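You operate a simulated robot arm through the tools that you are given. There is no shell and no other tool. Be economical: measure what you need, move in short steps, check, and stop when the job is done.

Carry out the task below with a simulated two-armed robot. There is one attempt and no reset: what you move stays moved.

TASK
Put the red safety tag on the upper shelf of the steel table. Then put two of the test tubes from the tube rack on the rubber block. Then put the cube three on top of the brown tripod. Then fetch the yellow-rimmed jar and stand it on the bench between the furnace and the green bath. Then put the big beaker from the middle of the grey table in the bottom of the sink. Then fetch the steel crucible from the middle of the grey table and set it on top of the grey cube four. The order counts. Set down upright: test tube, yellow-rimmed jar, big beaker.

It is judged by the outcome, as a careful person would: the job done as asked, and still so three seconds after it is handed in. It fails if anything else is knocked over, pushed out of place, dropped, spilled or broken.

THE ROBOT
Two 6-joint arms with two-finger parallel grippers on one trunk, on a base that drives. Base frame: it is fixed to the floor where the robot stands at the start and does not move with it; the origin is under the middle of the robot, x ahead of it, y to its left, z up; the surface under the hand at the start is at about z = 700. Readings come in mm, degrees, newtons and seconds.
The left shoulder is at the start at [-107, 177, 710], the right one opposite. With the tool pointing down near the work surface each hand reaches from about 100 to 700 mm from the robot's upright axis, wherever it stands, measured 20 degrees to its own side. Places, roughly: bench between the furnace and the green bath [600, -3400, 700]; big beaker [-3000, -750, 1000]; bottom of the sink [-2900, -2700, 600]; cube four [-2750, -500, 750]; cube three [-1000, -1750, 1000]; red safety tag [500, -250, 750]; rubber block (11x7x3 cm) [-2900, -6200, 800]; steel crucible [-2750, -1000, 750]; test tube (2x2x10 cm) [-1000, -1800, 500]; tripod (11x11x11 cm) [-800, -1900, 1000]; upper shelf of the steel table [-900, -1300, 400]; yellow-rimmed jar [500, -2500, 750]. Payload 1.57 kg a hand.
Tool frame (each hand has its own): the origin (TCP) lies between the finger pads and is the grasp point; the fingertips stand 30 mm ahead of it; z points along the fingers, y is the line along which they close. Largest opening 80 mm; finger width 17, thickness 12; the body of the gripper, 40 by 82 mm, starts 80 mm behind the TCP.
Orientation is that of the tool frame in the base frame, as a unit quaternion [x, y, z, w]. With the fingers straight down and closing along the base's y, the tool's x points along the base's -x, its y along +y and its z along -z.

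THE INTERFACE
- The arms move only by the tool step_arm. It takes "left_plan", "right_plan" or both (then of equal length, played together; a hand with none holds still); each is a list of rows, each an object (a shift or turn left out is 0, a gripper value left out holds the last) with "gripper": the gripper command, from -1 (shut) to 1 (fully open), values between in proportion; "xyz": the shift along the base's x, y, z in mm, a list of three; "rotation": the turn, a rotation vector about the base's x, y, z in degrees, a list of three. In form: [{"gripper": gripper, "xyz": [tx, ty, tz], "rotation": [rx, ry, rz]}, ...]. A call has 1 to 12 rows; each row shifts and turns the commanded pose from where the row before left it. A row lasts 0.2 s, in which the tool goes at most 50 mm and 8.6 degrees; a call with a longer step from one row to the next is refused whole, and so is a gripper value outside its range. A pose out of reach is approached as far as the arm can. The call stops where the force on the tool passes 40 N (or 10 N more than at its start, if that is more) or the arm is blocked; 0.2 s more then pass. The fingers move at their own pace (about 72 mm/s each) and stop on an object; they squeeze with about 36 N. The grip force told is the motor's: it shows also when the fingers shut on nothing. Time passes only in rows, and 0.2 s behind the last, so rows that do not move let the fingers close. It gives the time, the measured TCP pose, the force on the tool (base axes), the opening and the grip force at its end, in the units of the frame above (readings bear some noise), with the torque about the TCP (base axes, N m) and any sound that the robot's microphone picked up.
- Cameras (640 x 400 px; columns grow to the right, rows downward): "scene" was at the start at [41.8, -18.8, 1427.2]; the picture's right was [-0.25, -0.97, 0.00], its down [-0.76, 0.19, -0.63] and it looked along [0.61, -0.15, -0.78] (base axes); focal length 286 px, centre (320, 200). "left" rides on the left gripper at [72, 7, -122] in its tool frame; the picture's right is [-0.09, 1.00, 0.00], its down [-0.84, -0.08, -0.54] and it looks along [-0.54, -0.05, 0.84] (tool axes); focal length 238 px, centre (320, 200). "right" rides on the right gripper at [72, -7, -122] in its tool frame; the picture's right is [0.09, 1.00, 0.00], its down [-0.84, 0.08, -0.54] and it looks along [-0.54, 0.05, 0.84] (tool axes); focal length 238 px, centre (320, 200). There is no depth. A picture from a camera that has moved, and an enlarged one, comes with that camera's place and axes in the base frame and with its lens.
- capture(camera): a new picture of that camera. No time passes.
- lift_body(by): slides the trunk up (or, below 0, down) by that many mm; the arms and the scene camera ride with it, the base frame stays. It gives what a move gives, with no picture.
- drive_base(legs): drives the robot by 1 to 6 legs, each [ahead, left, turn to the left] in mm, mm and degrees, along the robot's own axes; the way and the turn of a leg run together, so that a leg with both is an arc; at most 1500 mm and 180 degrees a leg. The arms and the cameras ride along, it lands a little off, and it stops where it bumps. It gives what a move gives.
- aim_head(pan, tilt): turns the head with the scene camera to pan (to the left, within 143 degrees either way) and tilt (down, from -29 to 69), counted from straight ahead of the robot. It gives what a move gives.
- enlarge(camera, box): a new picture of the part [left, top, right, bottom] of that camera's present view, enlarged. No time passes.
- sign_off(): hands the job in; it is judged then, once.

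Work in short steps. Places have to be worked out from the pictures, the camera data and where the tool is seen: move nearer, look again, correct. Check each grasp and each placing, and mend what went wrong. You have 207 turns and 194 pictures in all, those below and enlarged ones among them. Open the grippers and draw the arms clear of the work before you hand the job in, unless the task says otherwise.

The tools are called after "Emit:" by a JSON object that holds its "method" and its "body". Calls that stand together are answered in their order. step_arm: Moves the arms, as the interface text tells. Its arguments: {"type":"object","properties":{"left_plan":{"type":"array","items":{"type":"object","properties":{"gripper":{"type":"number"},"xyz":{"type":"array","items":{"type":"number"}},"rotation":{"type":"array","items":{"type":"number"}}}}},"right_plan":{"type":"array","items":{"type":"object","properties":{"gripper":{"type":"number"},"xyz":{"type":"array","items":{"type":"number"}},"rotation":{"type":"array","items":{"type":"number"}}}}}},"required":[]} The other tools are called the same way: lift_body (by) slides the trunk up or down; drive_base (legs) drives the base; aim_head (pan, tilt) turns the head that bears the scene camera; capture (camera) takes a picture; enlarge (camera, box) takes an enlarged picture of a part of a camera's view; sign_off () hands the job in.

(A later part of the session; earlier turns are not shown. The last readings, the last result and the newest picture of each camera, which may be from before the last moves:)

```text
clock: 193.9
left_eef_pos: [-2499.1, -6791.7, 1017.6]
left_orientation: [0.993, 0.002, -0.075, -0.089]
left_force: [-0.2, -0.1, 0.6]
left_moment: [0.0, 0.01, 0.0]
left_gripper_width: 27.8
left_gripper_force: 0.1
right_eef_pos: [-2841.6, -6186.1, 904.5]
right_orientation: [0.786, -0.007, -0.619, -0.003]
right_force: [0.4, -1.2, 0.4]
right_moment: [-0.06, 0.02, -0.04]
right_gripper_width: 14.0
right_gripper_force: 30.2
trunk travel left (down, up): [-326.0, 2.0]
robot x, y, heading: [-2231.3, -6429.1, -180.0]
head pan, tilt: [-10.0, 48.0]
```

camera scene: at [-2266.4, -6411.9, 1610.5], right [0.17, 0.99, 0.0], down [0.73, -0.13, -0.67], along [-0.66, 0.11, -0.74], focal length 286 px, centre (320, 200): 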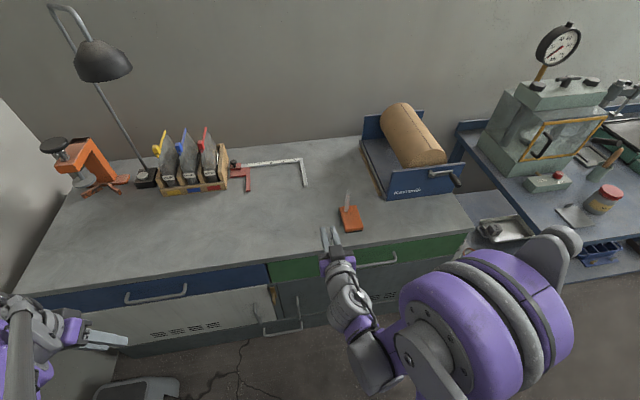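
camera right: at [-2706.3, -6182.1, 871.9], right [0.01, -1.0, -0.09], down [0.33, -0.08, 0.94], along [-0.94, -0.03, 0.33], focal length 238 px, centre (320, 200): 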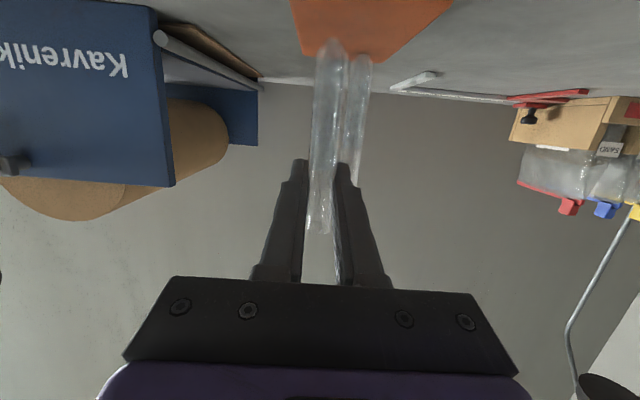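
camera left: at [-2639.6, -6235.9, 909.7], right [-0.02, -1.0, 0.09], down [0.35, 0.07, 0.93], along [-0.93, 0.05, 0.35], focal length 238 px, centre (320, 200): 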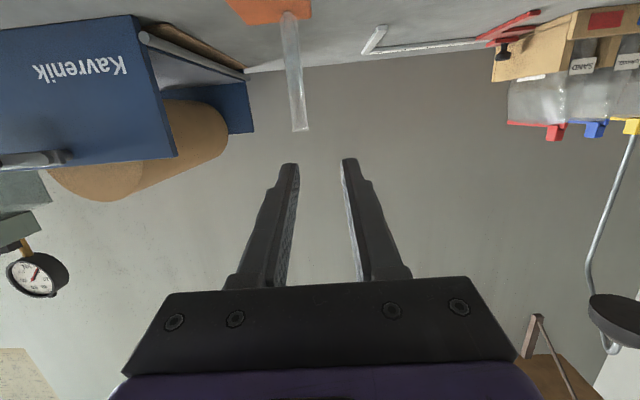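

No contact yet; a few more small steps.

Emit:
{"method": "step_arm", "body": {"right_plan": [{"xyz": [0, 0, -0.8]}, {}]}}

Emit:
{"method": "step_arm", "body": {"right_plan": [{"xyz": [0, 0, -0.8]}, {}]}}

```text
clock: 194.6
left_eef_pos: [-2499.3, -6791.4, 1018.1]
left_orientation: [0.993, 0.001, -0.075, -0.089]
left_force: [0.2, 0.4, -0.2]
left_moment: [0.01, 0.01, -0.01]
left_gripper_width: 28.1
left_gripper_force: 0.1
right_eef_pos: [-2841.3, -6186.4, 904.0]
right_orientation: [0.786, -0.007, -0.619, -0.004]
right_force: [-0.7, 0.4, 5.4]
right_moment: [0.01, -0.05, 0.0]
right_gripper_width: 13.8
right_gripper_force: 30.4
trunk travel left (down, up): [-326.0, 2.0]
robot x, y, heading: [-2230.1, -6425.6, -179.8]
head pan, tilt: [-10.0, 48.0]
```

```text
clock: 195.2
left_eef_pos: [-2498.8, -6790.7, 1016.9]
left_orientation: [0.993, 0.002, -0.075, -0.088]
left_force: [0.1, -0.1, -0.5]
left_moment: [0.01, -0.02, 0.0]
left_gripper_width: 27.9
left_gripper_force: 0.2
right_eef_pos: [-2841.1, -6186.6, 904.7]
right_orientation: [0.785, -0.007, -0.619, -0.004]
right_force: [0.1, 1.1, 11.3]
right_moment: [0.1, -0.05, -0.01]
right_gripper_width: 14.0
right_gripper_force: 30.0
trunk travel left (down, up): [-326.0, 2.0]
robot x, y, heading: [-2233.1, -6423.9, -180.0]
head pan, tilt: [-10.0, 48.0]
```

Contact. I'll ease off and open gently, then check.

Emit:
{"method": "step_arm", "body": {"right_plan": [{"xyz": [0, 0, 0.7]}, {"gripper": -0.6}, {"gripper": -0.52}, {"gripper": -0.45}, {}]}}

Emit:
{"method": "capture", "body": {"camera": "right"}}

```text
clock: 196.3
left_eef_pos: [-2499.0, -6790.2, 1018.1]
left_orientation: [0.993, 0.002, -0.075, -0.09]
left_force: [-0.3, 0.3, 0.0]
left_moment: [0.01, -0.01, 0.01]
left_gripper_width: 28.0
left_gripper_force: 0.1
right_eef_pos: [-2842.2, -6187.3, 905.3]
right_orientation: [0.785, -0.006, -0.619, -0.003]
right_force: [-0.2, -0.1, -0.1]
right_moment: [0.01, 0.01, -0.04]
right_gripper_width: 22.0
right_gripper_force: 0.1
trunk travel left (down, up): [-326.0, 2.0]
robot x, y, heading: [-2231.6, -6427.8, -179.8]
head pan, tilt: [-10.0, 48.0]
```

```text
103 pictures are left
camera right: at [-2705.3, -6182.7, 864.1], right [0.01, -1.0, -0.09], down [0.33, -0.08, 0.94], along [-0.94, -0.03, 0.33], focal length 238 px, centre (320, 200)
```

right: 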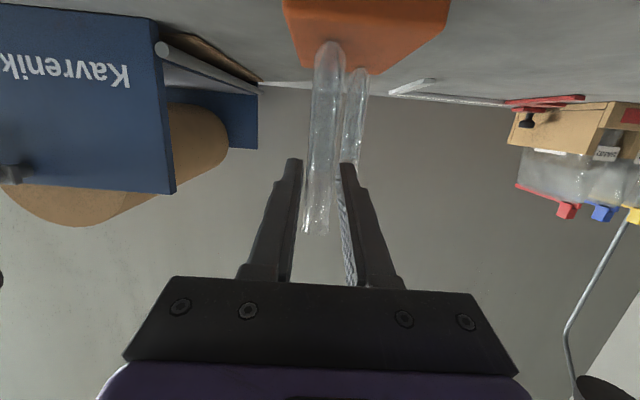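

The tube keeps its stance. Opening further and withdrawing straight back.

Emit:
{"method": "step_arm", "body": {"right_plan": [{"gripper": -0.3}, {}, {"xyz": [10, 0, 0]}, {"xyz": [15, 0, 0]}, {"xyz": [25, 0, 0]}, {"xyz": [30, 0, 0]}]}}

Emit:
{"method": "capture", "body": {"camera": "right"}}

Emit:
{"method": "enlarge", "body": {"camera": "scene", "box": [300, 150, 400, 250]}}

```text
clock: 197.8
left_eef_pos: [-2499.2, -6791.0, 1018.4]
left_orientation: [0.993, 0.002, -0.075, -0.089]
left_force: [0.2, 0.3, 0.8]
left_moment: [0.01, 0.0, 0.01]
left_gripper_width: 27.8
left_gripper_force: 0.1
right_eef_pos: [-2795.3, -6184.2, 937.0]
right_orientation: [0.787, -0.007, -0.617, -0.004]
right_force: [-0.1, 0.7, 0.1]
right_moment: [0.0, -0.03, -0.03]
right_gripper_width: 28.0
right_gripper_force: 0.1
right hand out of reach, approached as far as the arm can: row 4, 5, 6
trunk travel left (down, up): [-326.0, 2.0]
robot x, y, heading: [-2233.5, -6428.3, -179.7]
head pan, tilt: [-10.0, 48.0]
```

```text
102 pictures are left
camera right: at [-2658.0, -6179.2, 897.0], right [0.01, -1.0, -0.09], down [0.33, -0.08, 0.94], along [-0.94, -0.04, 0.33], focal length 238 px, centre (320, 200)
```

right: 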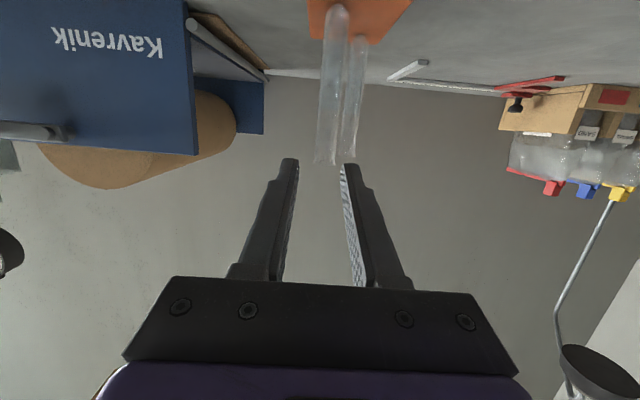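

```text
4.00 times, centred on (350, 200) of scene
camera zoom: at [-2265.5, -6412.0, 1610.5], right [0.17, 0.99, 0.0], down [0.73, -0.13, -0.67], along [-0.66, 0.11, -0.74], focal length 1145 px, centre (200, 200)
```

zoom: 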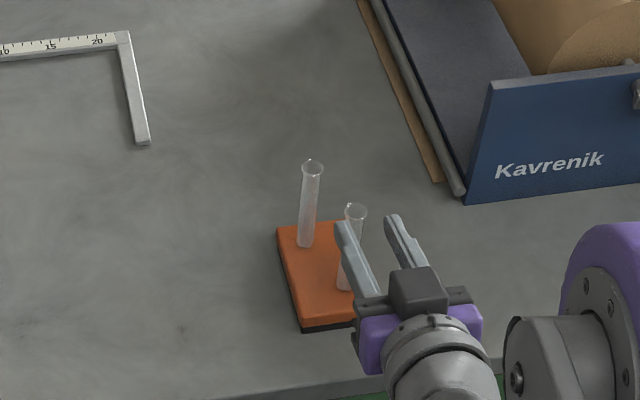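

Both tubes stand. The hand just clears them, so I'll back the base straight away, then check.

Emit:
{"method": "drive_base", "body": {"legs": [[-350, 0, 0]]}}

Emit:
{"method": "enlarge", "body": {"camera": "scene", "box": [250, 80, 410, 180]}}

```text
clock: 200.0
left_eef_pos: [-2153.7, -6791.1, 1017.7]
left_orientation: [0.993, 0.003, -0.075, -0.088]
left_force: [0.2, 0.1, 0.6]
left_moment: [0.03, -0.01, -0.03]
left_gripper_width: 28.0
left_gripper_force: 0.1
right_eef_pos: [-2448.6, -6183.4, 936.4]
right_orientation: [0.787, -0.006, -0.617, -0.003]
right_force: [-1.4, -0.6, -0.6]
right_moment: [-0.05, -0.04, -0.03]
right_gripper_width: 28.1
right_gripper_force: 0.2
trunk travel left (down, up): [-326.0, 2.0]
robot x, y, heading: [-1886.0, -6425.4, -179.9]
head pan, tilt: [-10.0, 48.0]
```

```text
4.00 times, centred on (330, 130) of scene
camera zoom: at [-1919.5, -6411.0, 1610.7], right [0.17, 0.99, 0.0], down [0.73, -0.13, -0.67], along [-0.66, 0.11, -0.74], focal length 1145 px, centre (280, 480)
```

zoom: 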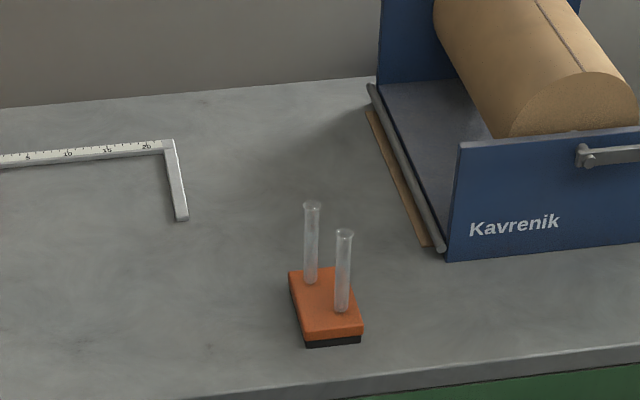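

Both tubes stand upright on the block. Next is cube three: I'll fold the right hand to point down and drive back north to the red unit's west side.

Emit:
{"method": "step_arm", "body": {"right_plan": [{"xyz": [10, 0, 10], "rotation": [0, -8.5, 0]}, {"xyz": [10, 0, 10], "rotation": [0, -8.5, 0]}, {"xyz": [10, 0, 10], "rotation": [0, -8.5, 0]}, {"xyz": [10, 0, 10], "rotation": [0, -8.5, 0]}, {"xyz": [10, 0, 10], "rotation": [0, -8.5, 0]}, {"xyz": [10, 0, 10], "rotation": [0, -8.5, 0]}, {"xyz": [10, 0, 10], "rotation": [0, -8.5, 0]}, {"xyz": [10, 0, 10], "rotation": [0, -8.5, 0]}, {"xyz": [10, 0, 10], "rotation": [0, -8.5, 0]}]}}

Emit:
{"method": "drive_base", "body": {"legs": [[0, 0, -90], [1500, 0, 0], [1500, 0, 0], [1500, 0, 0]]}}

Emit:
{"method": "aim_head", "body": {"pan": -60, "tilt": 35}}

Emit:
{"method": "capture", "body": {"camera": "scene"}}

```text
clock: 202.0
left_eef_pos: [-2152.1, -6789.9, 1018.0]
left_orientation: [0.993, 0.003, -0.075, -0.089]
left_force: [0.3, -0.2, 0.1]
left_moment: [0.0, 0.01, 0.0]
left_gripper_width: 28.0
left_gripper_force: 0.1
right_eef_pos: [-2359.8, -6184.7, 1025.5]
right_orientation: [1.0, -0.003, 0.003, -0.007]
right_force: [-0.1, -0.3, 0.9]
right_moment: [0.0, 0.01, 0.01]
right_gripper_width: 28.2
right_gripper_force: 0.0
trunk travel left (down, up): [-326.0, 2.0]
robot x, y, heading: [-1886.8, -6425.1, -180.0]
head pan, tilt: [-10.0, 48.0]
```

```text
clock: 227.2
left_eef_pos: [-2390.8, -1705.7, 1017.2]
left_orientation: [0.72, -0.684, 0.007, -0.116]
left_force: [0.1, -0.1, -0.6]
left_moment: [0.01, -0.02, -0.01]
left_gripper_width: 28.0
left_gripper_force: 0.0
right_eef_pos: [-1795.9, -1471.8, 1025.6]
right_orientation: [0.721, -0.693, 0.007, -0.004]
right_force: [0.8, -0.4, -0.1]
right_moment: [-0.01, 0.0, 0.0]
right_gripper_width: 27.9
right_gripper_force: 0.0
trunk travel left (down, up): [-326.0, 2.0]
robot x, y, heading: [-2013.4, -1956.5, 93.0]
head pan, tilt: [-10.0, 48.0]
```

```text
clock: 228.3
left_eef_pos: [-2390.7, -1706.8, 1018.0]
left_orientation: [0.72, -0.684, 0.008, -0.115]
left_force: [0.5, -0.2, 0.2]
left_moment: [0.02, 0.01, 0.01]
left_gripper_width: 27.8
left_gripper_force: 0.0
right_eef_pos: [-1793.4, -1471.6, 1025.4]
right_orientation: [0.721, -0.692, 0.006, -0.003]
right_force: [0.2, -0.1, 0.4]
right_moment: [0.01, -0.02, 0.0]
right_gripper_width: 28.1
right_gripper_force: 0.1
trunk travel left (down, up): [-326.0, 2.0]
robot x, y, heading: [-2012.8, -1954.4, 92.7]
head pan, tilt: [-60.0, 35.0]
```

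```text
99 pictures are left
camera scene: at [-1935.4, -1950.8, 1629.5], right [0.54, -0.84, 0.0], down [-0.48, -0.31, -0.82], along [0.69, 0.44, -0.57], focal length 286 px, centre (320, 200)
```

scene: 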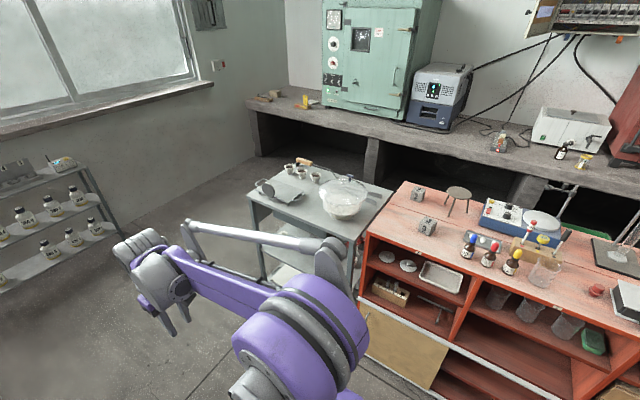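

I'll turn to face the red unit, raise the right hand, and approach.

Emit:
{"method": "drive_base", "body": {"legs": [[0, 0, -92.7], [0, 270, 0], [380, 0, 0]]}}

Emit:
{"method": "aim_head", "body": {"pan": -8, "tilt": 42}}

Emit:
{"method": "capture", "body": {"camera": "scene"}}

Emit:
{"method": "capture", "body": {"camera": "right"}}

```text
clock: 237.1
left_eef_pos: [-1411.4, -1285.2, 1017.8]
left_orientation: [-0.032, 0.993, -0.087, 0.077]
left_force: [-0.7, -0.2, 1.2]
left_moment: [-0.01, -0.01, -0.01]
left_gripper_width: 28.1
left_gripper_force: 0.0
right_eef_pos: [-1167.7, -1877.0, 1025.7]
right_orientation: [-0.027, 1.0, -0.007, -0.001]
right_force: [-0.2, -0.1, 0.0]
right_moment: [-0.01, 0.01, 0.0]
right_gripper_width: 27.8
right_gripper_force: 0.2
trunk travel left (down, up): [-326.0, 2.0]
robot x, y, heading: [-1653.5, -1666.6, 3.5]
head pan, tilt: [-60.0, 35.0]
```

```text
clock: 238.3
left_eef_pos: [-1410.9, -1285.8, 1018.5]
left_orientation: [-0.033, 0.993, -0.086, 0.077]
left_force: [0.4, 0.5, 0.3]
left_moment: [-0.02, 0.02, -0.01]
left_gripper_width: 28.2
left_gripper_force: 0.1
right_eef_pos: [-1167.2, -1876.1, 1025.8]
right_orientation: [-0.027, 1.0, -0.007, -0.002]
right_force: [0.8, 0.9, 0.0]
right_moment: [0.01, 0.02, -0.02]
right_gripper_width: 28.3
right_gripper_force: 0.1
trunk travel left (down, up): [-326.0, 2.0]
robot x, y, heading: [-1649.4, -1665.9, 3.6]
head pan, tilt: [-8.0, 42.0]
```

```text
98 pictures are left
camera scene: at [-1612.9, -1675.9, 1619.0], right [-0.08, -1.0, 0.0], down [-0.67, 0.05, -0.74], along [0.74, -0.06, -0.67], focal length 286 px, centre (320, 200)
```

scene: 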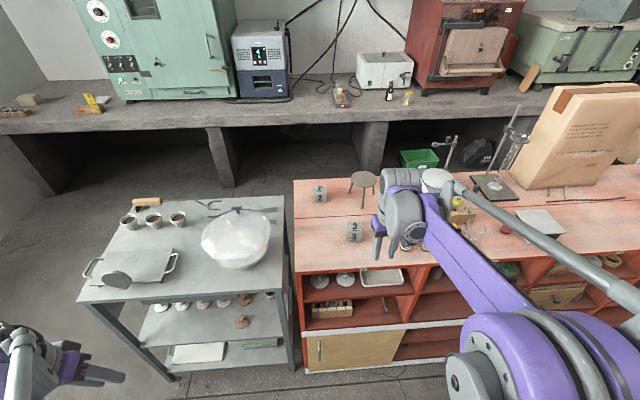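

```text
97 pictures are left
camera right: at [-1237.4, -1885.6, 1149.8], right [-0.15, 0.99, -0.01], down [0.83, 0.13, 0.54], along [0.53, 0.07, -0.84], focal length 238 px, centre (320, 200)
```

right: 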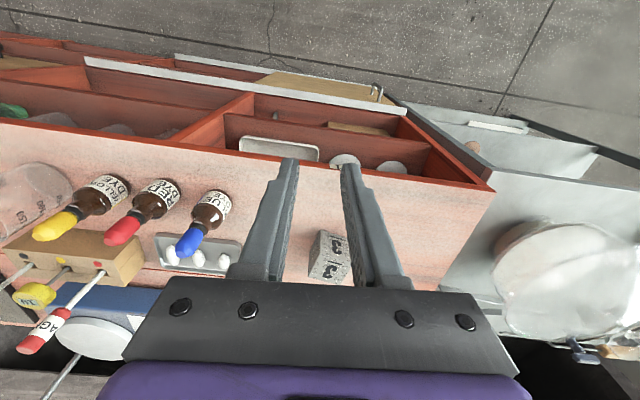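

Emit:
{"method": "enlarge", "body": {"camera": "scene", "box": [290, 160, 410, 250]}}

Emit:
{"method": "enlarge", "body": {"camera": "right", "box": [270, 200, 390, 300]}}

```text
4.44 times, centred on (350, 205) of scene
camera zoom: at [-1612.9, -1675.9, 1619.0], right [-0.08, -1.0, 0.0], down [-0.67, 0.05, -0.74], along [0.74, -0.06, -0.67], focal length 1272 px, centre (187, 178)
```

zoom: 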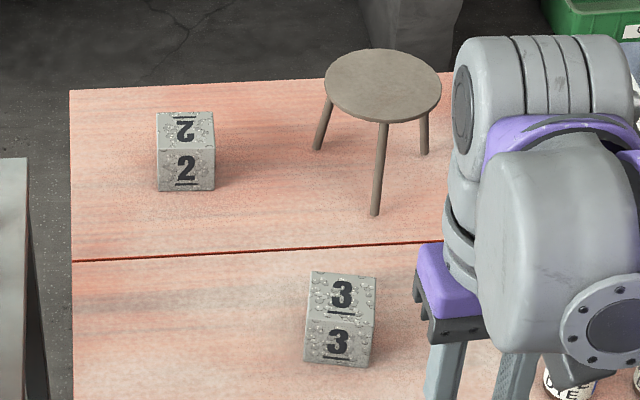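

```text
4.00 times, centred on (330, 250) of right
camera zoom: at [-1237.4, -1885.6, 1149.8], right [-0.15, 0.99, -0.01], down [0.83, 0.13, 0.54], along [0.53, 0.07, -0.84], focal length 953 px, centre (280, 0)
```

zoom: 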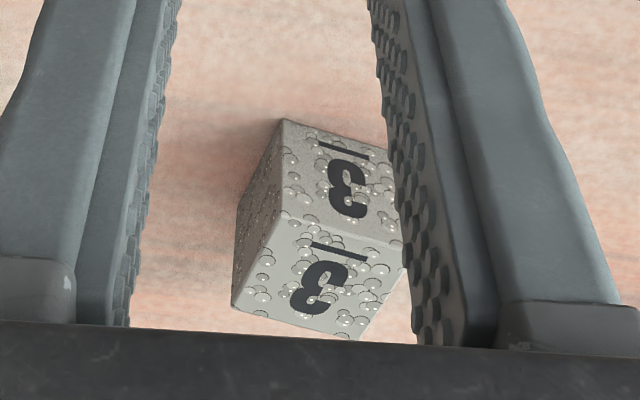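

Cube three's top is at about [-998, -1839, 939] (≈50 mm cube), and the tripod top at about [-831, -1895, 999]. I'll raise and pull back the right hand, square up, and move closer.

Emit:
{"method": "step_arm", "body": {"right_plan": [{"gripper": 1, "xyz": [-30, 0, 30]}, {"xyz": [-30, 0, 30]}, {"xyz": [-30, 0, 10]}]}}

Emit:
{"method": "drive_base", "body": {"legs": [[0, 0, -3.6], [220, 0, 0]]}}

Emit:
{"method": "capture", "body": {"camera": "right"}}

Emit:
{"method": "capture", "body": {"camera": "scene"}}

```text
clock: 239.1
left_eef_pos: [-1411.7, -1286.7, 1017.7]
left_orientation: [-0.032, 0.993, -0.087, 0.078]
left_force: [0.3, -0.5, -0.2]
left_moment: [-0.01, -0.01, 0.0]
left_gripper_width: 27.8
left_gripper_force: 0.1
right_eef_pos: [-1258.3, -1877.7, 1094.6]
right_orientation: [-0.027, 1.0, -0.007, -0.001]
right_force: [0.0, -0.3, -0.9]
right_moment: [0.01, 0.0, 0.01]
right_gripper_width: 80.1
right_gripper_force: 0.0
trunk travel left (down, up): [-326.0, 2.0]
robot x, y, heading: [-1652.3, -1668.1, 4.0]
head pan, tilt: [-8.0, 42.0]
```

```text
clock: 241.2
left_eef_pos: [-1177.3, -1302.8, 1017.0]
left_orientation: [0.0, 0.993, -0.09, 0.075]
left_force: [0.4, -0.5, -0.4]
left_moment: [0.03, 0.0, 0.02]
left_gripper_width: 27.9
left_gripper_force: 0.1
right_eef_pos: [-1062.1, -1902.8, 1094.6]
right_orientation: [0.005, 1.0, -0.007, -0.001]
right_force: [-0.3, 0.6, 0.0]
right_moment: [0.02, 0.0, 0.02]
right_gripper_width: 79.9
right_gripper_force: 0.1
trunk travel left (down, up): [-326.0, 2.0]
robot x, y, heading: [-1446.4, -1666.5, -0.2]
head pan, tilt: [-8.0, 42.0]
```

```text
94 pictures are left
camera right: at [-1132.8, -1907.3, 1218.7], right [-0.08, 1.0, -0.01], down [0.84, 0.08, 0.54], along [0.54, 0.03, -0.84], focal length 238 px, centre (320, 200)
```

right: 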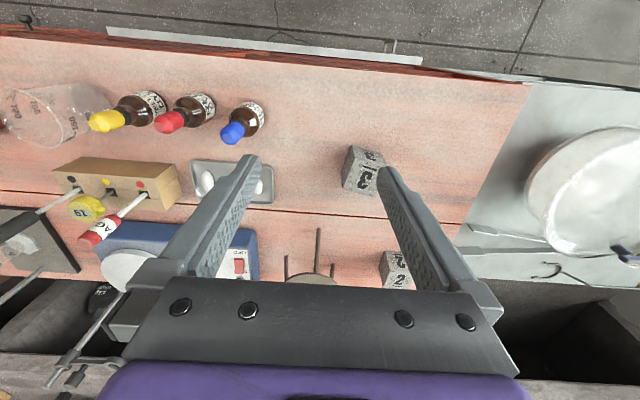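

```text
93 pictures are left
camera scene: at [-1404.3, -1678.5, 1618.8], right [-0.14, -0.99, 0.0], down [-0.66, 0.09, -0.74], along [0.74, -0.1, -0.67], focal length 286 px, centre (320, 200)
```

scene: 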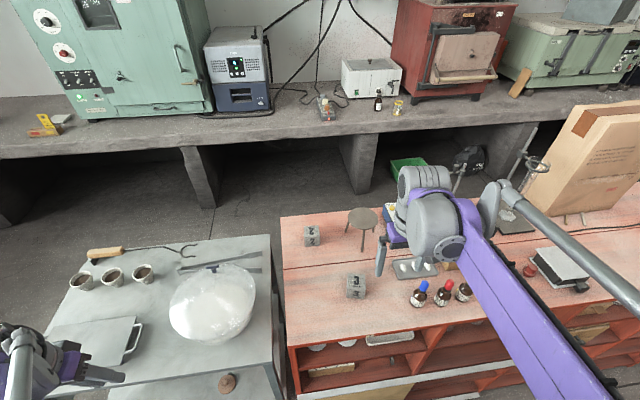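

I'll move above cube three with a slight yaw to match it, and recheck.

Emit:
{"method": "step_arm", "body": {"right_plan": [{"xyz": [22, 20, 0], "rotation": [0, 0, -1.5]}, {"xyz": [22, 20, 0], "rotation": [0, 0, -2]}, {"xyz": [22, 20, -20]}, {"xyz": [0, 0, -35]}, {"xyz": [0, 0, -30]}, {}]}}

Emit:
{"method": "capture", "body": {"camera": "right"}}

Emit:
{"method": "enlarge", "body": {"camera": "scene", "box": [300, 190, 440, 310]}}

```text
clock: 242.6
left_eef_pos: [-1177.0, -1302.9, 1018.0]
left_orientation: [-0.001, 0.993, -0.089, 0.075]
left_force: [0.5, -0.2, 1.0]
left_moment: [0.02, 0.01, 0.02]
left_gripper_width: 27.9
left_gripper_force: 0.0
right_eef_pos: [-995.7, -1844.6, 1012.1]
right_orientation: [0.035, 0.999, -0.006, -0.002]
right_force: [0.3, 0.2, 0.4]
right_moment: [-0.02, 0.04, 0.04]
right_gripper_width: 80.3
right_gripper_force: 0.1
trunk travel left (down, up): [-326.0, 2.0]
robot x, y, heading: [-1443.6, -1666.5, -0.0]
head pan, tilt: [-8.0, 42.0]
```

```text
92 pictures are left
camera right: at [-1066.5, -1843.6, 1135.3], right [-0.02, 1.0, -0.01], down [0.84, 0.02, 0.54], along [0.54, 0.0, -0.84], focal length 238 px, centre (320, 200)
```

right: 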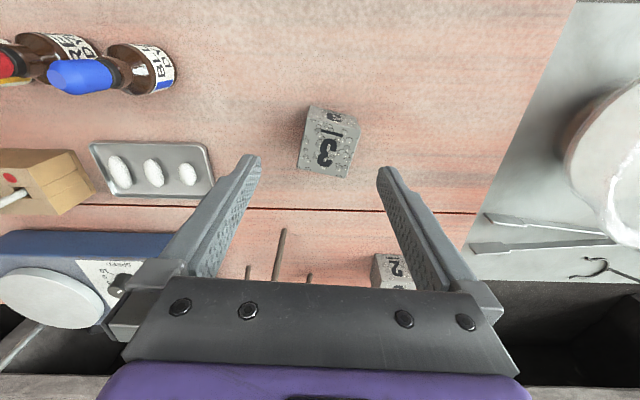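

```text
3.33 times, centred on (370, 250) of scene
camera zoom: at [-1403.8, -1678.4, 1619.0], right [-0.14, -0.99, 0.0], down [-0.66, 0.09, -0.74], along [0.74, -0.1, -0.67], focal length 954 px, centre (153, 33)
```

zoom: 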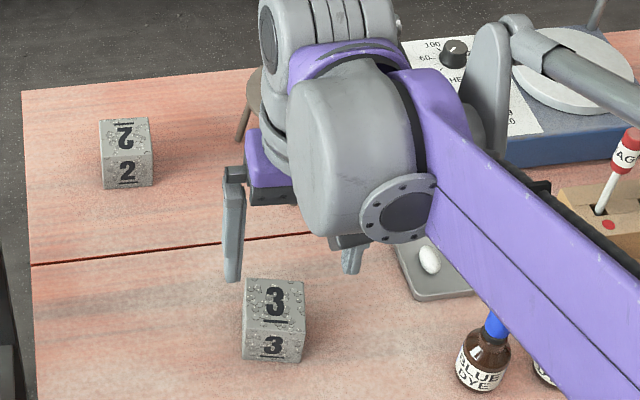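

The cube centre is about [-996, -1838]. I'll turn about 5° more to match its yaw, descend and close.

Emit:
{"method": "step_arm", "body": {"right_plan": [{"xyz": [0, 6, -20], "rotation": [0, 0, -5.5]}, {"xyz": [0, 0, -30]}, {"xyz": [0, 0, -26]}, {"xyz": [0, 0, -10]}, {"gripper": -1}, {"gripper": -1}, {"gripper": -1}]}}

Emit:
{"method": "capture", "body": {"camera": "right"}}

```text
clock: 244.2
left_eef_pos: [-1177.0, -1302.6, 1016.3]
left_orientation: [0.0, 0.993, -0.089, 0.074]
left_force: [0.3, -0.5, -0.3]
left_moment: [0.05, 0.0, -0.01]
left_gripper_width: 27.9
left_gripper_force: 0.0
right_eef_pos: [-995.9, -1838.3, 925.9]
right_orientation: [0.083, 0.997, -0.007, -0.002]
right_force: [0.4, 0.6, -0.1]
right_moment: [0.16, 0.03, -0.01]
right_gripper_width: 48.7
right_gripper_force: 35.7
trunk travel left (down, up): [-326.0, 2.0]
robot x, y, heading: [-1443.4, -1668.7, -0.1]
head pan, tilt: [-8.0, 42.0]
```

```text
90 pictures are left
camera right: at [-1066.0, -1830.3, 1049.5], right [0.08, 1.0, -0.01], down [0.84, -0.06, 0.54], along [0.54, -0.05, -0.84], focal length 238 px, centre (320, 200)
```

right: 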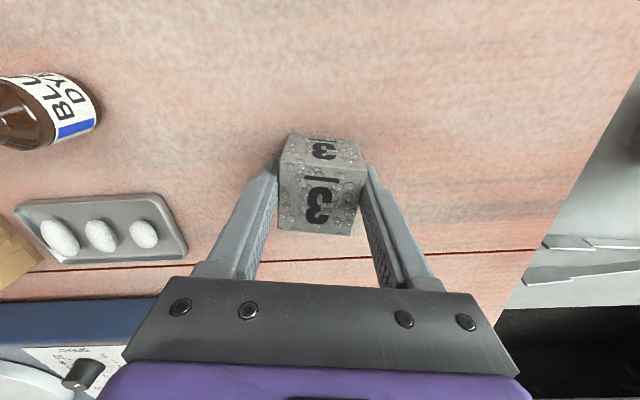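

Gripped (48.7 mm). Lifting clear, then looking at the tripod again.

Emit:
{"method": "step_arm", "body": {"right_plan": [{"xyz": [0, 0, 30]}, {"xyz": [0, 0, 40]}, {"xyz": [0, 0, 45]}, {"xyz": [0, 0, 45]}, {}]}}

Emit:
{"method": "capture", "body": {"camera": "right"}}

Emit:
{"method": "enlarge", "body": {"camera": "scene", "box": [300, 190, 440, 310]}}

```text
clock: 245.3
left_eef_pos: [-1176.2, -1302.0, 1018.0]
left_orientation: [0.0, 0.993, -0.089, 0.075]
left_force: [0.1, -0.1, -0.1]
left_moment: [-0.01, -0.01, 0.0]
left_gripper_width: 28.0
left_gripper_force: 0.0
right_eef_pos: [-993.7, -1838.3, 1083.0]
right_orientation: [0.084, 0.996, -0.007, -0.002]
right_force: [-1.1, -0.8, 1.2]
right_moment: [0.01, 0.03, 0.03]
right_gripper_width: 0.1
right_gripper_force: 21.2
trunk travel left (down, up): [-326.0, 2.0]
robot x, y, heading: [-1442.8, -1666.4, 0.0]
head pan, tilt: [-8.0, 42.0]
```

```text
89 pictures are left
camera right: at [-1064.3, -1830.2, 1206.2], right [0.08, 1.0, -0.01], down [0.84, -0.06, 0.54], along [0.54, -0.05, -0.84], focal length 238 px, centre (320, 200)
```

right: 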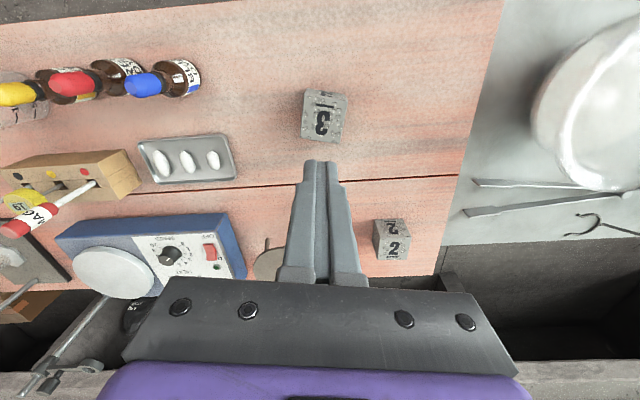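

```text
3.33 times, centred on (370, 250) of scene
camera zoom: at [-1403.4, -1678.6, 1619.0], right [-0.14, -0.99, 0.0], down [-0.66, 0.09, -0.74], along [0.74, -0.1, -0.67], focal length 954 px, centre (153, 33)
```

zoom: 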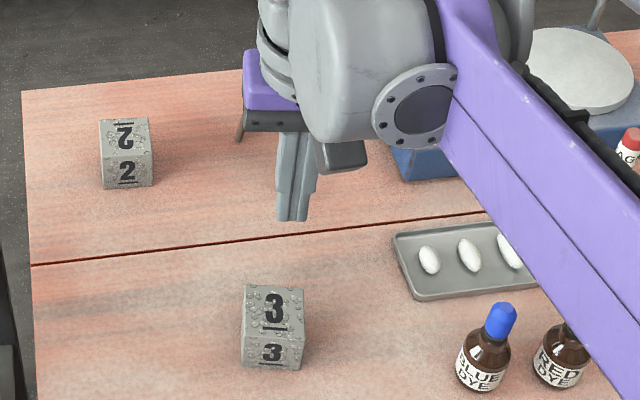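

The cube slipped out as I lifted, and it still stands upright at its place. Re-triangulating puts its top at z≈924 and the unit top at ≈876, so I had gripped it too high. I'll grasp again lower.

Emit:
{"method": "step_arm", "body": {"right_plan": [{"gripper": 1, "xyz": [4, 3, 0]}, {"xyz": [0, 0, 0]}, {"xyz": [0, 0, -45]}, {"xyz": [0, 0, -45]}, {"xyz": [0, 0, -40]}, {"xyz": [0, 0, -30]}, {"xyz": [0, 0, -12]}, {}]}}

Emit:
{"method": "capture", "body": {"camera": "right"}}

```text
clock: 247.2
left_eef_pos: [-1177.9, -1302.8, 1018.2]
left_orientation: [0.0, 0.993, -0.089, 0.076]
left_force: [1.2, -0.4, 1.2]
left_moment: [0.01, 0.04, 0.0]
left_gripper_width: 28.2
left_gripper_force: 0.1
right_eef_pos: [-991.2, -1832.5, 910.6]
right_orientation: [0.085, 0.996, -0.006, -0.001]
right_force: [1.7, -0.6, 32.0]
right_moment: [1.44, -0.29, 0.02]
right_gripper_width: 79.2
right_gripper_force: 0.1
trunk travel left (down, up): [-326.0, 2.0]
robot x, y, heading: [-1443.3, -1664.7, -0.2]
head pan, tilt: [-8.0, 42.0]
```

```text
87 pictures are left
camera right: at [-1062.0, -1825.8, 1033.9], right [0.08, 1.0, -0.01], down [0.84, -0.06, 0.54], along [0.54, -0.05, -0.84], focal length 238 px, centre (320, 200)
```

right: 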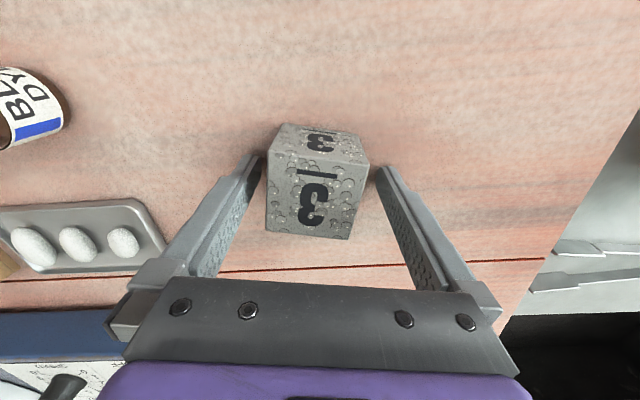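

A finger has touched the tabletop (≈z 880). I'll raise 3 mm, close, and lift slowly.

Emit:
{"method": "step_arm", "body": {"right_plan": [{"xyz": [0, 0, 4]}, {"gripper": -1}, {"gripper": -1}, {"gripper": -1}, {"gripper": -1}, {"xyz": [0, 0, 5]}, {"xyz": [0, 0, 10]}, {"xyz": [0, 0, 10]}, {}]}}

Emit:
{"method": "capture", "body": {"camera": "right"}}

```text
clock: 249.2
left_eef_pos: [-1177.0, -1302.7, 1018.1]
left_orientation: [-0.001, 0.993, -0.089, 0.075]
left_force: [-1.1, 0.2, -0.2]
left_moment: [0.02, -0.02, 0.03]
left_gripper_width: 28.4
left_gripper_force: 0.1
right_eef_pos: [-990.2, -1835.6, 940.1]
right_orientation: [0.084, 0.996, -0.007, -0.002]
right_force: [0.2, -0.3, -2.5]
right_moment: [-0.01, 0.02, -0.02]
right_gripper_width: 48.7
right_gripper_force: 35.7
trunk travel left (down, up): [-326.0, 2.0]
robot x, y, heading: [-1443.1, -1667.3, 0.0]
head pan, tilt: [-8.0, 42.0]
```

```text
86 pictures are left
camera right: at [-1060.6, -1827.1, 1063.7], right [0.08, 1.0, -0.01], down [0.84, -0.06, 0.54], along [0.54, -0.05, -0.84], focal length 238 px, centre (320, 200)
```

right: 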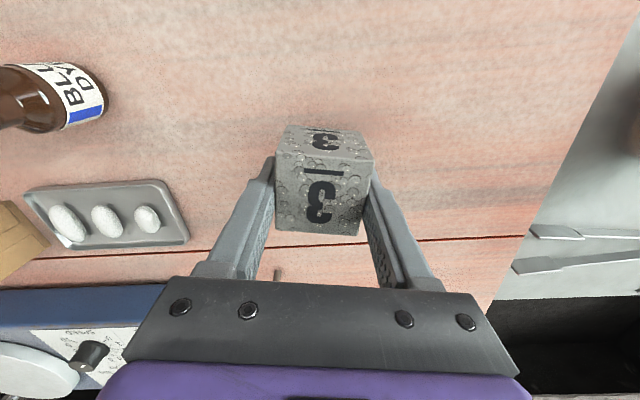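

Held and lifted. I'll continue up at a gentle pace to z≈1075.

Emit:
{"method": "step_arm", "body": {"right_plan": [{"xyz": [0, 0, 15]}, {"xyz": [0, 0, 20]}, {"xyz": [0, 0, 20]}, {"xyz": [0, 0, 20]}, {"xyz": [0, 0, 20]}, {"xyz": [0, 0, 20]}, {"xyz": [0, 0, 20]}, {}]}}

Emit:
{"method": "capture", "body": {"camera": "right"}}

Emit:
{"method": "enlarge", "body": {"camera": "scene", "box": [300, 170, 440, 290]}}

```text
clock: 250.9
left_eef_pos: [-1176.0, -1301.8, 1017.8]
left_orientation: [0.0, 0.993, -0.089, 0.074]
left_force: [0.2, -0.3, 0.2]
left_moment: [-0.02, -0.02, -0.03]
left_gripper_width: 27.9
left_gripper_force: 0.2
right_eef_pos: [-992.6, -1833.2, 1078.4]
right_orientation: [0.084, 0.996, -0.006, -0.002]
right_force: [0.4, -0.1, -2.1]
right_moment: [-0.02, -0.01, -0.01]
right_gripper_width: 48.5
right_gripper_force: 36.1
trunk travel left (down, up): [-326.0, 2.0]
robot x, y, heading: [-1442.0, -1665.4, -0.0]
head pan, tilt: [-8.0, 42.0]
```

```text
85 pictures are left
camera right: at [-1061.8, -1826.7, 1201.7], right [0.08, 1.0, -0.01], down [0.84, -0.06, 0.54], along [0.54, -0.05, -0.84], focal length 238 px, centre (320, 200)
```

right: 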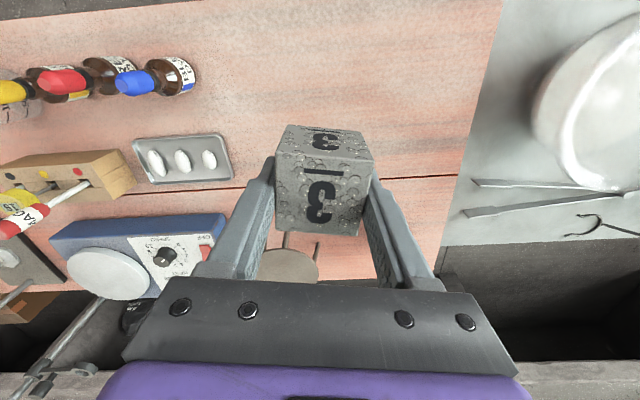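

```text
3.33 times, centred on (370, 230) of scene
camera zoom: at [-1403.4, -1678.6, 1619.0], right [-0.14, -0.99, 0.0], down [-0.66, 0.09, -0.74], along [0.74, -0.1, -0.67], focal length 954 px, centre (153, 100)
```

zoom: 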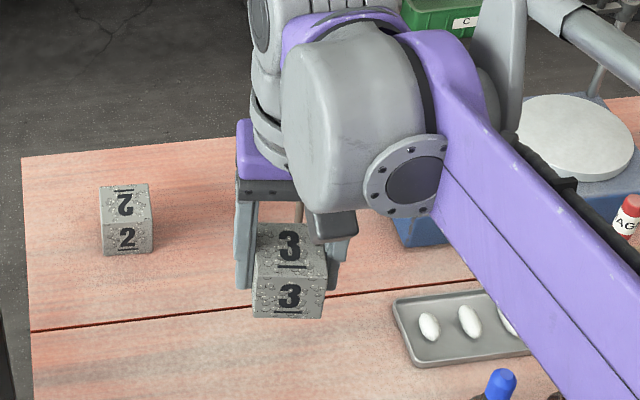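

Now carry the cube above the tripod centre, about [-818, -1896].

Emit:
{"method": "step_arm", "body": {"right_plan": [{"xyz": [25, -10, 0]}, {"xyz": [30, -10, 0]}, {"xyz": [30, -10, 0]}, {"xyz": [30, -11, 0]}, {"xyz": [30, -11, 0]}, {"xyz": [29, -10, 0]}, {}]}}

Emit:
{"method": "capture", "body": {"camera": "right"}}

Emit:
{"method": "enlarge", "body": {"camera": "scene", "box": [320, 170, 440, 270]}}

```text
clock: 252.6
left_eef_pos: [-1177.6, -1302.7, 1017.7]
left_orientation: [0.0, 0.993, -0.088, 0.074]
left_force: [-0.3, -0.2, 0.2]
left_moment: [-0.01, 0.02, -0.02]
left_gripper_width: 27.9
left_gripper_force: 0.0
right_eef_pos: [-816.2, -1894.3, 1077.5]
right_orientation: [0.082, 0.997, -0.006, -0.002]
right_force: [-0.4, 0.4, -2.3]
right_moment: [0.0, 0.01, 0.01]
right_gripper_width: 48.5
right_gripper_force: 36.1
trunk travel left (down, up): [-326.0, 2.0]
robot x, y, heading: [-1445.2, -1665.4, -0.0]
head pan, tilt: [-8.0, 42.0]
```

```text
83 pictures are left
camera right: at [-886.0, -1888.0, 1200.9], right [0.08, 1.0, -0.01], down [0.84, -0.06, 0.54], along [0.54, -0.05, -0.84], focal length 238 px, centre (320, 200)
```

right: 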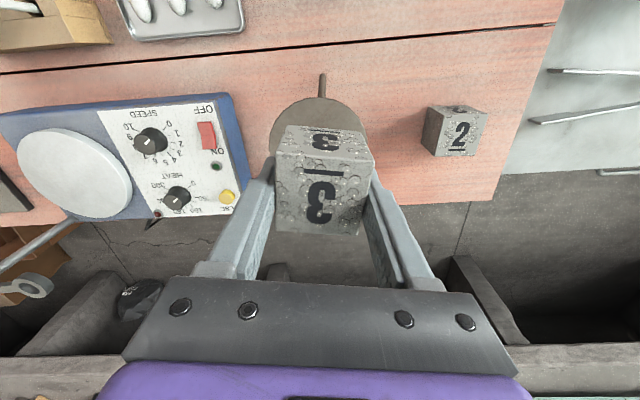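

```text
4.00 times, centred on (380, 220) of scene
camera zoom: at [-1404.2, -1678.4, 1619.0], right [-0.14, -0.99, 0.0], down [-0.66, 0.09, -0.74], along [0.74, -0.1, -0.67], focal length 1145 px, centre (80, 120)
```

zoom: 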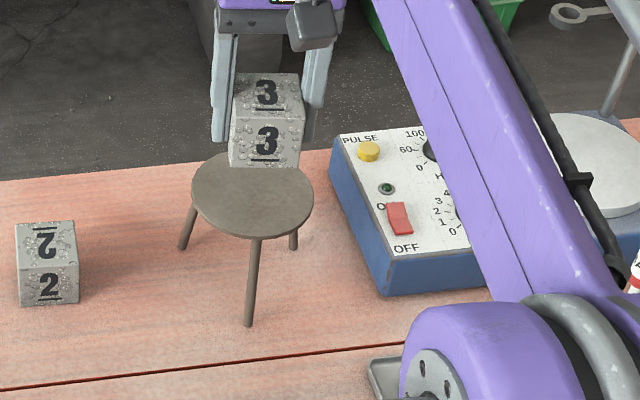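

The hand is within 3 mm of the tripod's centre. Lowering.

Emit:
{"method": "step_arm", "body": {"right_plan": [{"xyz": [1, 0, -15]}, {"xyz": [1, 0, -15]}, {"xyz": [0, 0, -10]}, {"xyz": [0, 0, -4]}, {"xyz": [0, 0, -3]}, {}]}}

Emit:
{"method": "enlarge", "body": {"camera": "scene", "box": [320, 170, 440, 270]}}

```text
clock: 253.9
left_eef_pos: [-1176.3, -1302.2, 1017.6]
left_orientation: [-0.001, 0.993, -0.089, 0.074]
left_force: [0.7, 0.2, -0.8]
left_moment: [-0.01, -0.02, -0.01]
left_gripper_width: 28.3
left_gripper_force: 0.0
right_eef_pos: [-815.8, -1895.9, 1030.2]
right_orientation: [0.084, 0.996, -0.006, -0.002]
right_force: [0.3, -0.6, -2.4]
right_moment: [-0.01, -0.02, -0.04]
right_gripper_width: 48.8
right_gripper_force: 35.9
trunk travel left (down, up): [-326.0, 2.0]
robot x, y, heading: [-1444.0, -1666.7, 0.3]
head pan, tilt: [-8.0, 42.0]
```

```text
4.00 times, centred on (380, 220) of scene
camera zoom: at [-1403.3, -1678.6, 1619.0], right [-0.14, -0.99, 0.0], down [-0.66, 0.09, -0.74], along [0.74, -0.1, -0.67], focal length 1145 px, centre (80, 120)
```

zoom: 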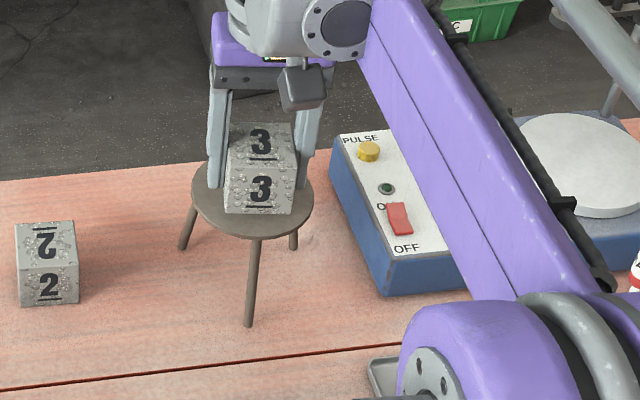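

Nearly there; continuing in small steps until contact.

Emit:
{"method": "step_arm", "body": {"right_plan": [{"xyz": [0, 0, -2]}, {"xyz": [0, 0, -2]}, {}]}}

Emit:
{"method": "step_arm", "body": {"right_plan": [{"xyz": [0, 0, -1]}, {"xyz": [0, 0, -1]}, {}]}}

```text
clock: 254.8
left_eef_pos: [-1175.1, -1301.9, 1018.0]
left_orientation: [-0.001, 0.993, -0.089, 0.074]
left_force: [0.3, 0.7, -0.4]
left_moment: [-0.05, -0.01, 0.01]
left_gripper_width: 28.3
left_gripper_force: 0.2
right_eef_pos: [-816.0, -1896.9, 1025.2]
right_orientation: [0.083, 0.996, -0.007, -0.002]
right_force: [0.3, -0.5, -2.2]
right_moment: [-0.01, -0.02, 0.0]
right_gripper_width: 48.9
right_gripper_force: 35.6
trunk travel left (down, up): [-326.0, 2.0]
robot x, y, heading: [-1445.7, -1665.0, 0.3]
head pan, tilt: [-8.0, 42.0]
```

```text
clock: 255.6
left_eef_pos: [-1176.6, -1302.1, 1017.2]
left_orientation: [0.0, 0.993, -0.088, 0.074]
left_force: [0.3, -0.2, 0.0]
left_moment: [0.0, 0.01, 0.01]
left_gripper_width: 28.0
left_gripper_force: 0.0
right_eef_pos: [-814.7, -1896.3, 1022.7]
right_orientation: [0.083, 0.997, -0.007, -0.003]
right_force: [0.6, 0.6, -3.7]
right_moment: [0.0, 0.0, -0.05]
right_gripper_width: 48.5
right_gripper_force: 36.3
trunk travel left (down, up): [-326.0, 2.0]
robot x, y, heading: [-1443.0, -1667.9, 0.0]
head pan, tilt: [-8.0, 42.0]
```

Emit:
{"method": "step_arm", "body": {"right_plan": [{"xyz": [0, 0, -1]}, {"xyz": [0, 0, -1]}, {}]}}

Emit:
{"method": "step_arm", "body": {"right_plan": [{"xyz": [0, 0, -1]}, {"xyz": [0, 0, -1]}, {}]}}

```text
clock: 256.4
left_eef_pos: [-1176.3, -1303.0, 1018.6]
left_orientation: [-0.001, 0.993, -0.089, 0.074]
left_force: [-0.6, -0.6, -0.2]
left_moment: [-0.01, 0.02, 0.03]
left_gripper_width: 28.2
left_gripper_force: 0.1
right_eef_pos: [-815.3, -1897.0, 1020.8]
right_orientation: [0.083, 0.996, -0.007, -0.002]
right_force: [1.0, 0.2, -1.8]
right_moment: [0.03, -0.03, 0.01]
right_gripper_width: 48.8
right_gripper_force: 36.3
trunk travel left (down, up): [-326.0, 2.0]
robot x, y, heading: [-1446.4, -1667.9, -0.1]
head pan, tilt: [-8.0, 42.0]
```

```text
clock: 257.1
left_eef_pos: [-1176.8, -1302.0, 1017.0]
left_orientation: [0.0, 0.993, -0.089, 0.074]
left_force: [0.2, -1.1, 0.4]
left_moment: [0.0, 0.01, -0.02]
left_gripper_width: 28.0
left_gripper_force: 0.0
right_eef_pos: [-815.8, -1896.4, 1018.5]
right_orientation: [0.083, 0.997, -0.007, -0.003]
right_force: [0.3, 0.0, -3.1]
right_moment: [0.01, -0.01, 0.01]
right_gripper_width: 48.5
right_gripper_force: 36.1
trunk travel left (down, up): [-326.0, 2.0]
robot x, y, heading: [-1450.0, -1667.7, -0.1]
head pan, tilt: [-8.0, 42.0]
```

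Emit:
{"method": "step_arm", "body": {"right_plan": [{"xyz": [0, 0, -1]}, {"xyz": [0, 0, -1]}, {"xyz": [0, 0, -1]}, {}]}}

Emit:
{"method": "enlarge", "body": {"camera": "scene", "box": [350, 190, 410, 240]}}

```text
clock: 258.1
left_eef_pos: [-1175.8, -1302.8, 1017.0]
left_orientation: [0.0, 0.993, -0.088, 0.074]
left_force: [-0.9, -0.7, -0.4]
left_moment: [0.01, 0.0, 0.03]
left_gripper_width: 27.7
left_gripper_force: 0.1
right_eef_pos: [-816.2, -1895.6, 1016.6]
right_orientation: [0.083, 0.997, -0.007, -0.003]
right_force: [-0.3, 0.2, -2.2]
right_moment: [0.01, -0.03, -0.04]
right_gripper_width: 48.6
right_gripper_force: 36.3
trunk travel left (down, up): [-326.0, 2.0]
robot x, y, heading: [-1446.2, -1666.3, -0.2]
head pan, tilt: [-8.0, 42.0]
```

```text
8.00 times, centred on (380, 215) of scene
camera zoom: at [-1403.4, -1678.6, 1619.0], right [-0.14, -0.99, 0.0], down [-0.66, 0.09, -0.74], along [0.74, -0.1, -0.67], focal length 2290 px, centre (-160, 80)
```

zoom: 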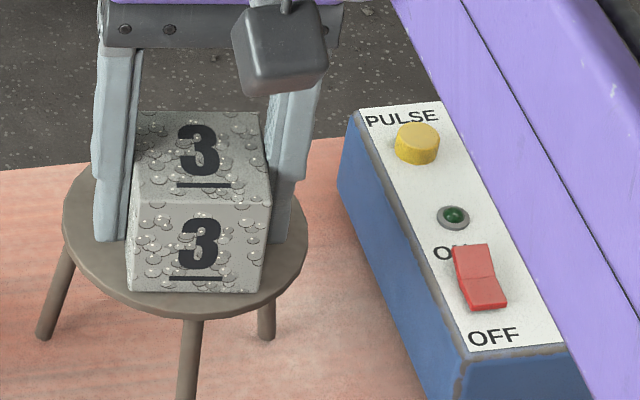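

The tripod top is a little lower than I assumed, so its centre is slightly farther. I'll shift 8 mm forward and keep lowering.

Emit:
{"method": "step_arm", "body": {"right_plan": [{"xyz": [8, 0, 0]}, {"xyz": [0, 0, -1.5]}, {"xyz": [0, 0, -1.5]}, {}]}}

Emit:
{"method": "step_arm", "body": {"right_plan": [{"xyz": [0, 0, -1.5]}, {"xyz": [0, 0, -1]}, {}]}}

Emit:
{"method": "step_arm", "body": {"right_plan": [{"xyz": [0, 0, -1]}, {"xyz": [0, 0, -1]}, {}]}}

```text
clock: 259.1
left_eef_pos: [-1176.5, -1302.8, 1018.0]
left_orientation: [0.0, 0.993, -0.089, 0.075]
left_force: [-0.1, -0.3, 0.2]
left_moment: [-0.01, 0.0, -0.01]
left_gripper_width: 27.9
left_gripper_force: 0.0
right_eef_pos: [-807.4, -1896.1, 1013.4]
right_orientation: [0.084, 0.996, -0.007, -0.001]
right_force: [2.3, -0.6, 6.7]
right_moment: [0.16, -0.23, -0.07]
right_gripper_width: 48.6
right_gripper_force: 36.3
trunk travel left (down, up): [-326.0, 2.0]
robot x, y, heading: [-1445.2, -1666.3, 0.1]
head pan, tilt: [-8.0, 42.0]
```

```text
clock: 259.9
left_eef_pos: [-1178.2, -1300.3, 1019.3]
left_orientation: [0.0, 0.993, -0.089, 0.075]
left_force: [-0.5, 0.9, -0.1]
left_moment: [-0.01, 0.01, -0.01]
left_gripper_width: 28.0
left_gripper_force: 0.1
right_eef_pos: [-808.4, -1894.7, 1013.2]
right_orientation: [0.084, 0.996, -0.006, -0.001]
right_force: [7.9, -1.1, 29.7]
right_moment: [0.42, -0.38, -0.14]
right_gripper_width: 48.6
right_gripper_force: 36.0
trunk travel left (down, up): [-326.0, 2.0]
robot x, y, heading: [-1444.9, -1667.9, 0.1]
head pan, tilt: [-8.0, 42.0]
```

```text
clock: 260.8
left_eef_pos: [-1178.3, -1301.4, 1017.9]
left_orientation: [0.0, 0.993, -0.089, 0.075]
left_force: [-0.3, 0.0, 0.3]
left_moment: [0.02, 0.05, -0.04]
left_gripper_width: 27.7
left_gripper_force: 0.1
right_eef_pos: [-808.8, -1895.0, 1011.4]
right_orientation: [0.084, 0.996, -0.007, -0.001]
right_force: [2.8, -0.2, 32.4]
right_moment: [0.64, 0.09, 0.02]
right_gripper_width: 48.8
right_gripper_force: 35.6
trunk travel left (down, up): [-326.0, 2.0]
robot x, y, heading: [-1444.2, -1668.0, -0.2]
head pan, tilt: [-8.0, 42.0]
```

Contact is firm. I'll ease up 2.5 mm, check, then open.

Emit:
{"method": "step_arm", "body": {"right_plan": [{"xyz": [0, 0, 1.2]}, {"xyz": [0, 0, 1.3]}, {}]}}

Emit:
{"method": "enlarge", "body": {"camera": "scene", "box": [350, 190, 410, 240]}}

```text
clock: 261.6
left_eef_pos: [-1177.8, -1302.7, 1016.5]
left_orientation: [0.0, 0.993, -0.089, 0.075]
left_force: [0.0, -0.3, -1.0]
left_moment: [0.01, -0.02, 0.02]
left_gripper_width: 28.1
left_gripper_force: 0.0
right_eef_pos: [-809.0, -1897.4, 1010.4]
right_orientation: [0.084, 0.996, -0.007, -0.002]
right_force: [-1.0, 0.7, 10.8]
right_moment: [0.42, 0.35, 0.07]
right_gripper_width: 48.6
right_gripper_force: 35.8
trunk travel left (down, up): [-326.0, 2.0]
robot x, y, heading: [-1441.7, -1669.4, -0.2]
head pan, tilt: [-8.0, 42.0]
```

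```text
8.00 times, centred on (380, 215) of scene
camera zoom: at [-1405.1, -1678.0, 1618.9], right [-0.14, -0.99, 0.0], down [-0.66, 0.09, -0.74], along [0.74, -0.1, -0.67], focal length 2290 px, centre (-160, 80)
```

zoom: 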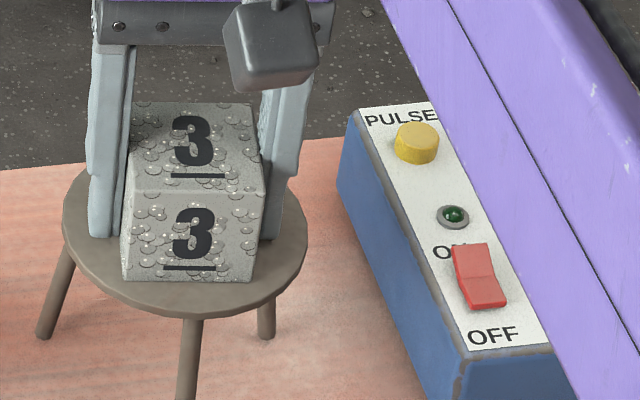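

The cube sits well on the tripod. I'll open and lift away.

Emit:
{"method": "step_arm", "body": {"right_plan": [{"xyz": [0, 0, 0.5]}, {"gripper": 0.35}, {"gripper": 0.5}, {"gripper": 0.6}, {"xyz": [0, 0, 10]}, {"xyz": [0, 0, 25]}, {"xyz": [0, 0, 40]}, {"xyz": [0, 0, 40]}, {"xyz": [-30, 0, 20]}]}}

Emit:
{"method": "enlarge", "body": {"camera": "scene", "box": [320, 170, 440, 270]}}

```text
clock: 263.6
left_eef_pos: [-1178.8, -1301.2, 1017.8]
left_orientation: [0.0, 0.993, -0.089, 0.074]
left_force: [-0.2, 0.5, 0.0]
left_moment: [0.0, 0.0, 0.04]
left_gripper_width: 28.1
left_gripper_force: 0.0
right_eef_pos: [-839.9, -1898.1, 1147.9]
right_orientation: [0.083, 0.996, -0.007, -0.001]
right_force: [-0.2, -0.2, 0.9]
right_moment: [-0.01, -0.04, 0.0]
right_gripper_width: 64.2
right_gripper_force: 0.0
trunk travel left (down, up): [-326.0, 2.0]
robot x, y, heading: [-1443.9, -1667.6, -0.2]
head pan, tilt: [-8.0, 42.0]
```

```text
4.00 times, centred on (380, 220) of scene
camera zoom: at [-1406.2, -1678.2, 1619.0], right [-0.14, -0.99, 0.0], down [-0.66, 0.09, -0.74], along [0.74, -0.1, -0.67], focal length 1145 px, centre (80, 120)
```

zoom: 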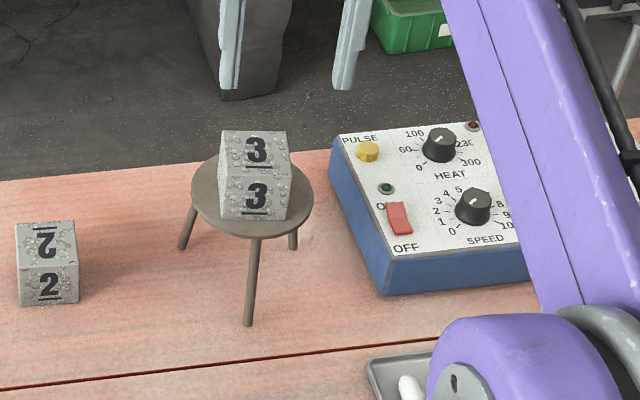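

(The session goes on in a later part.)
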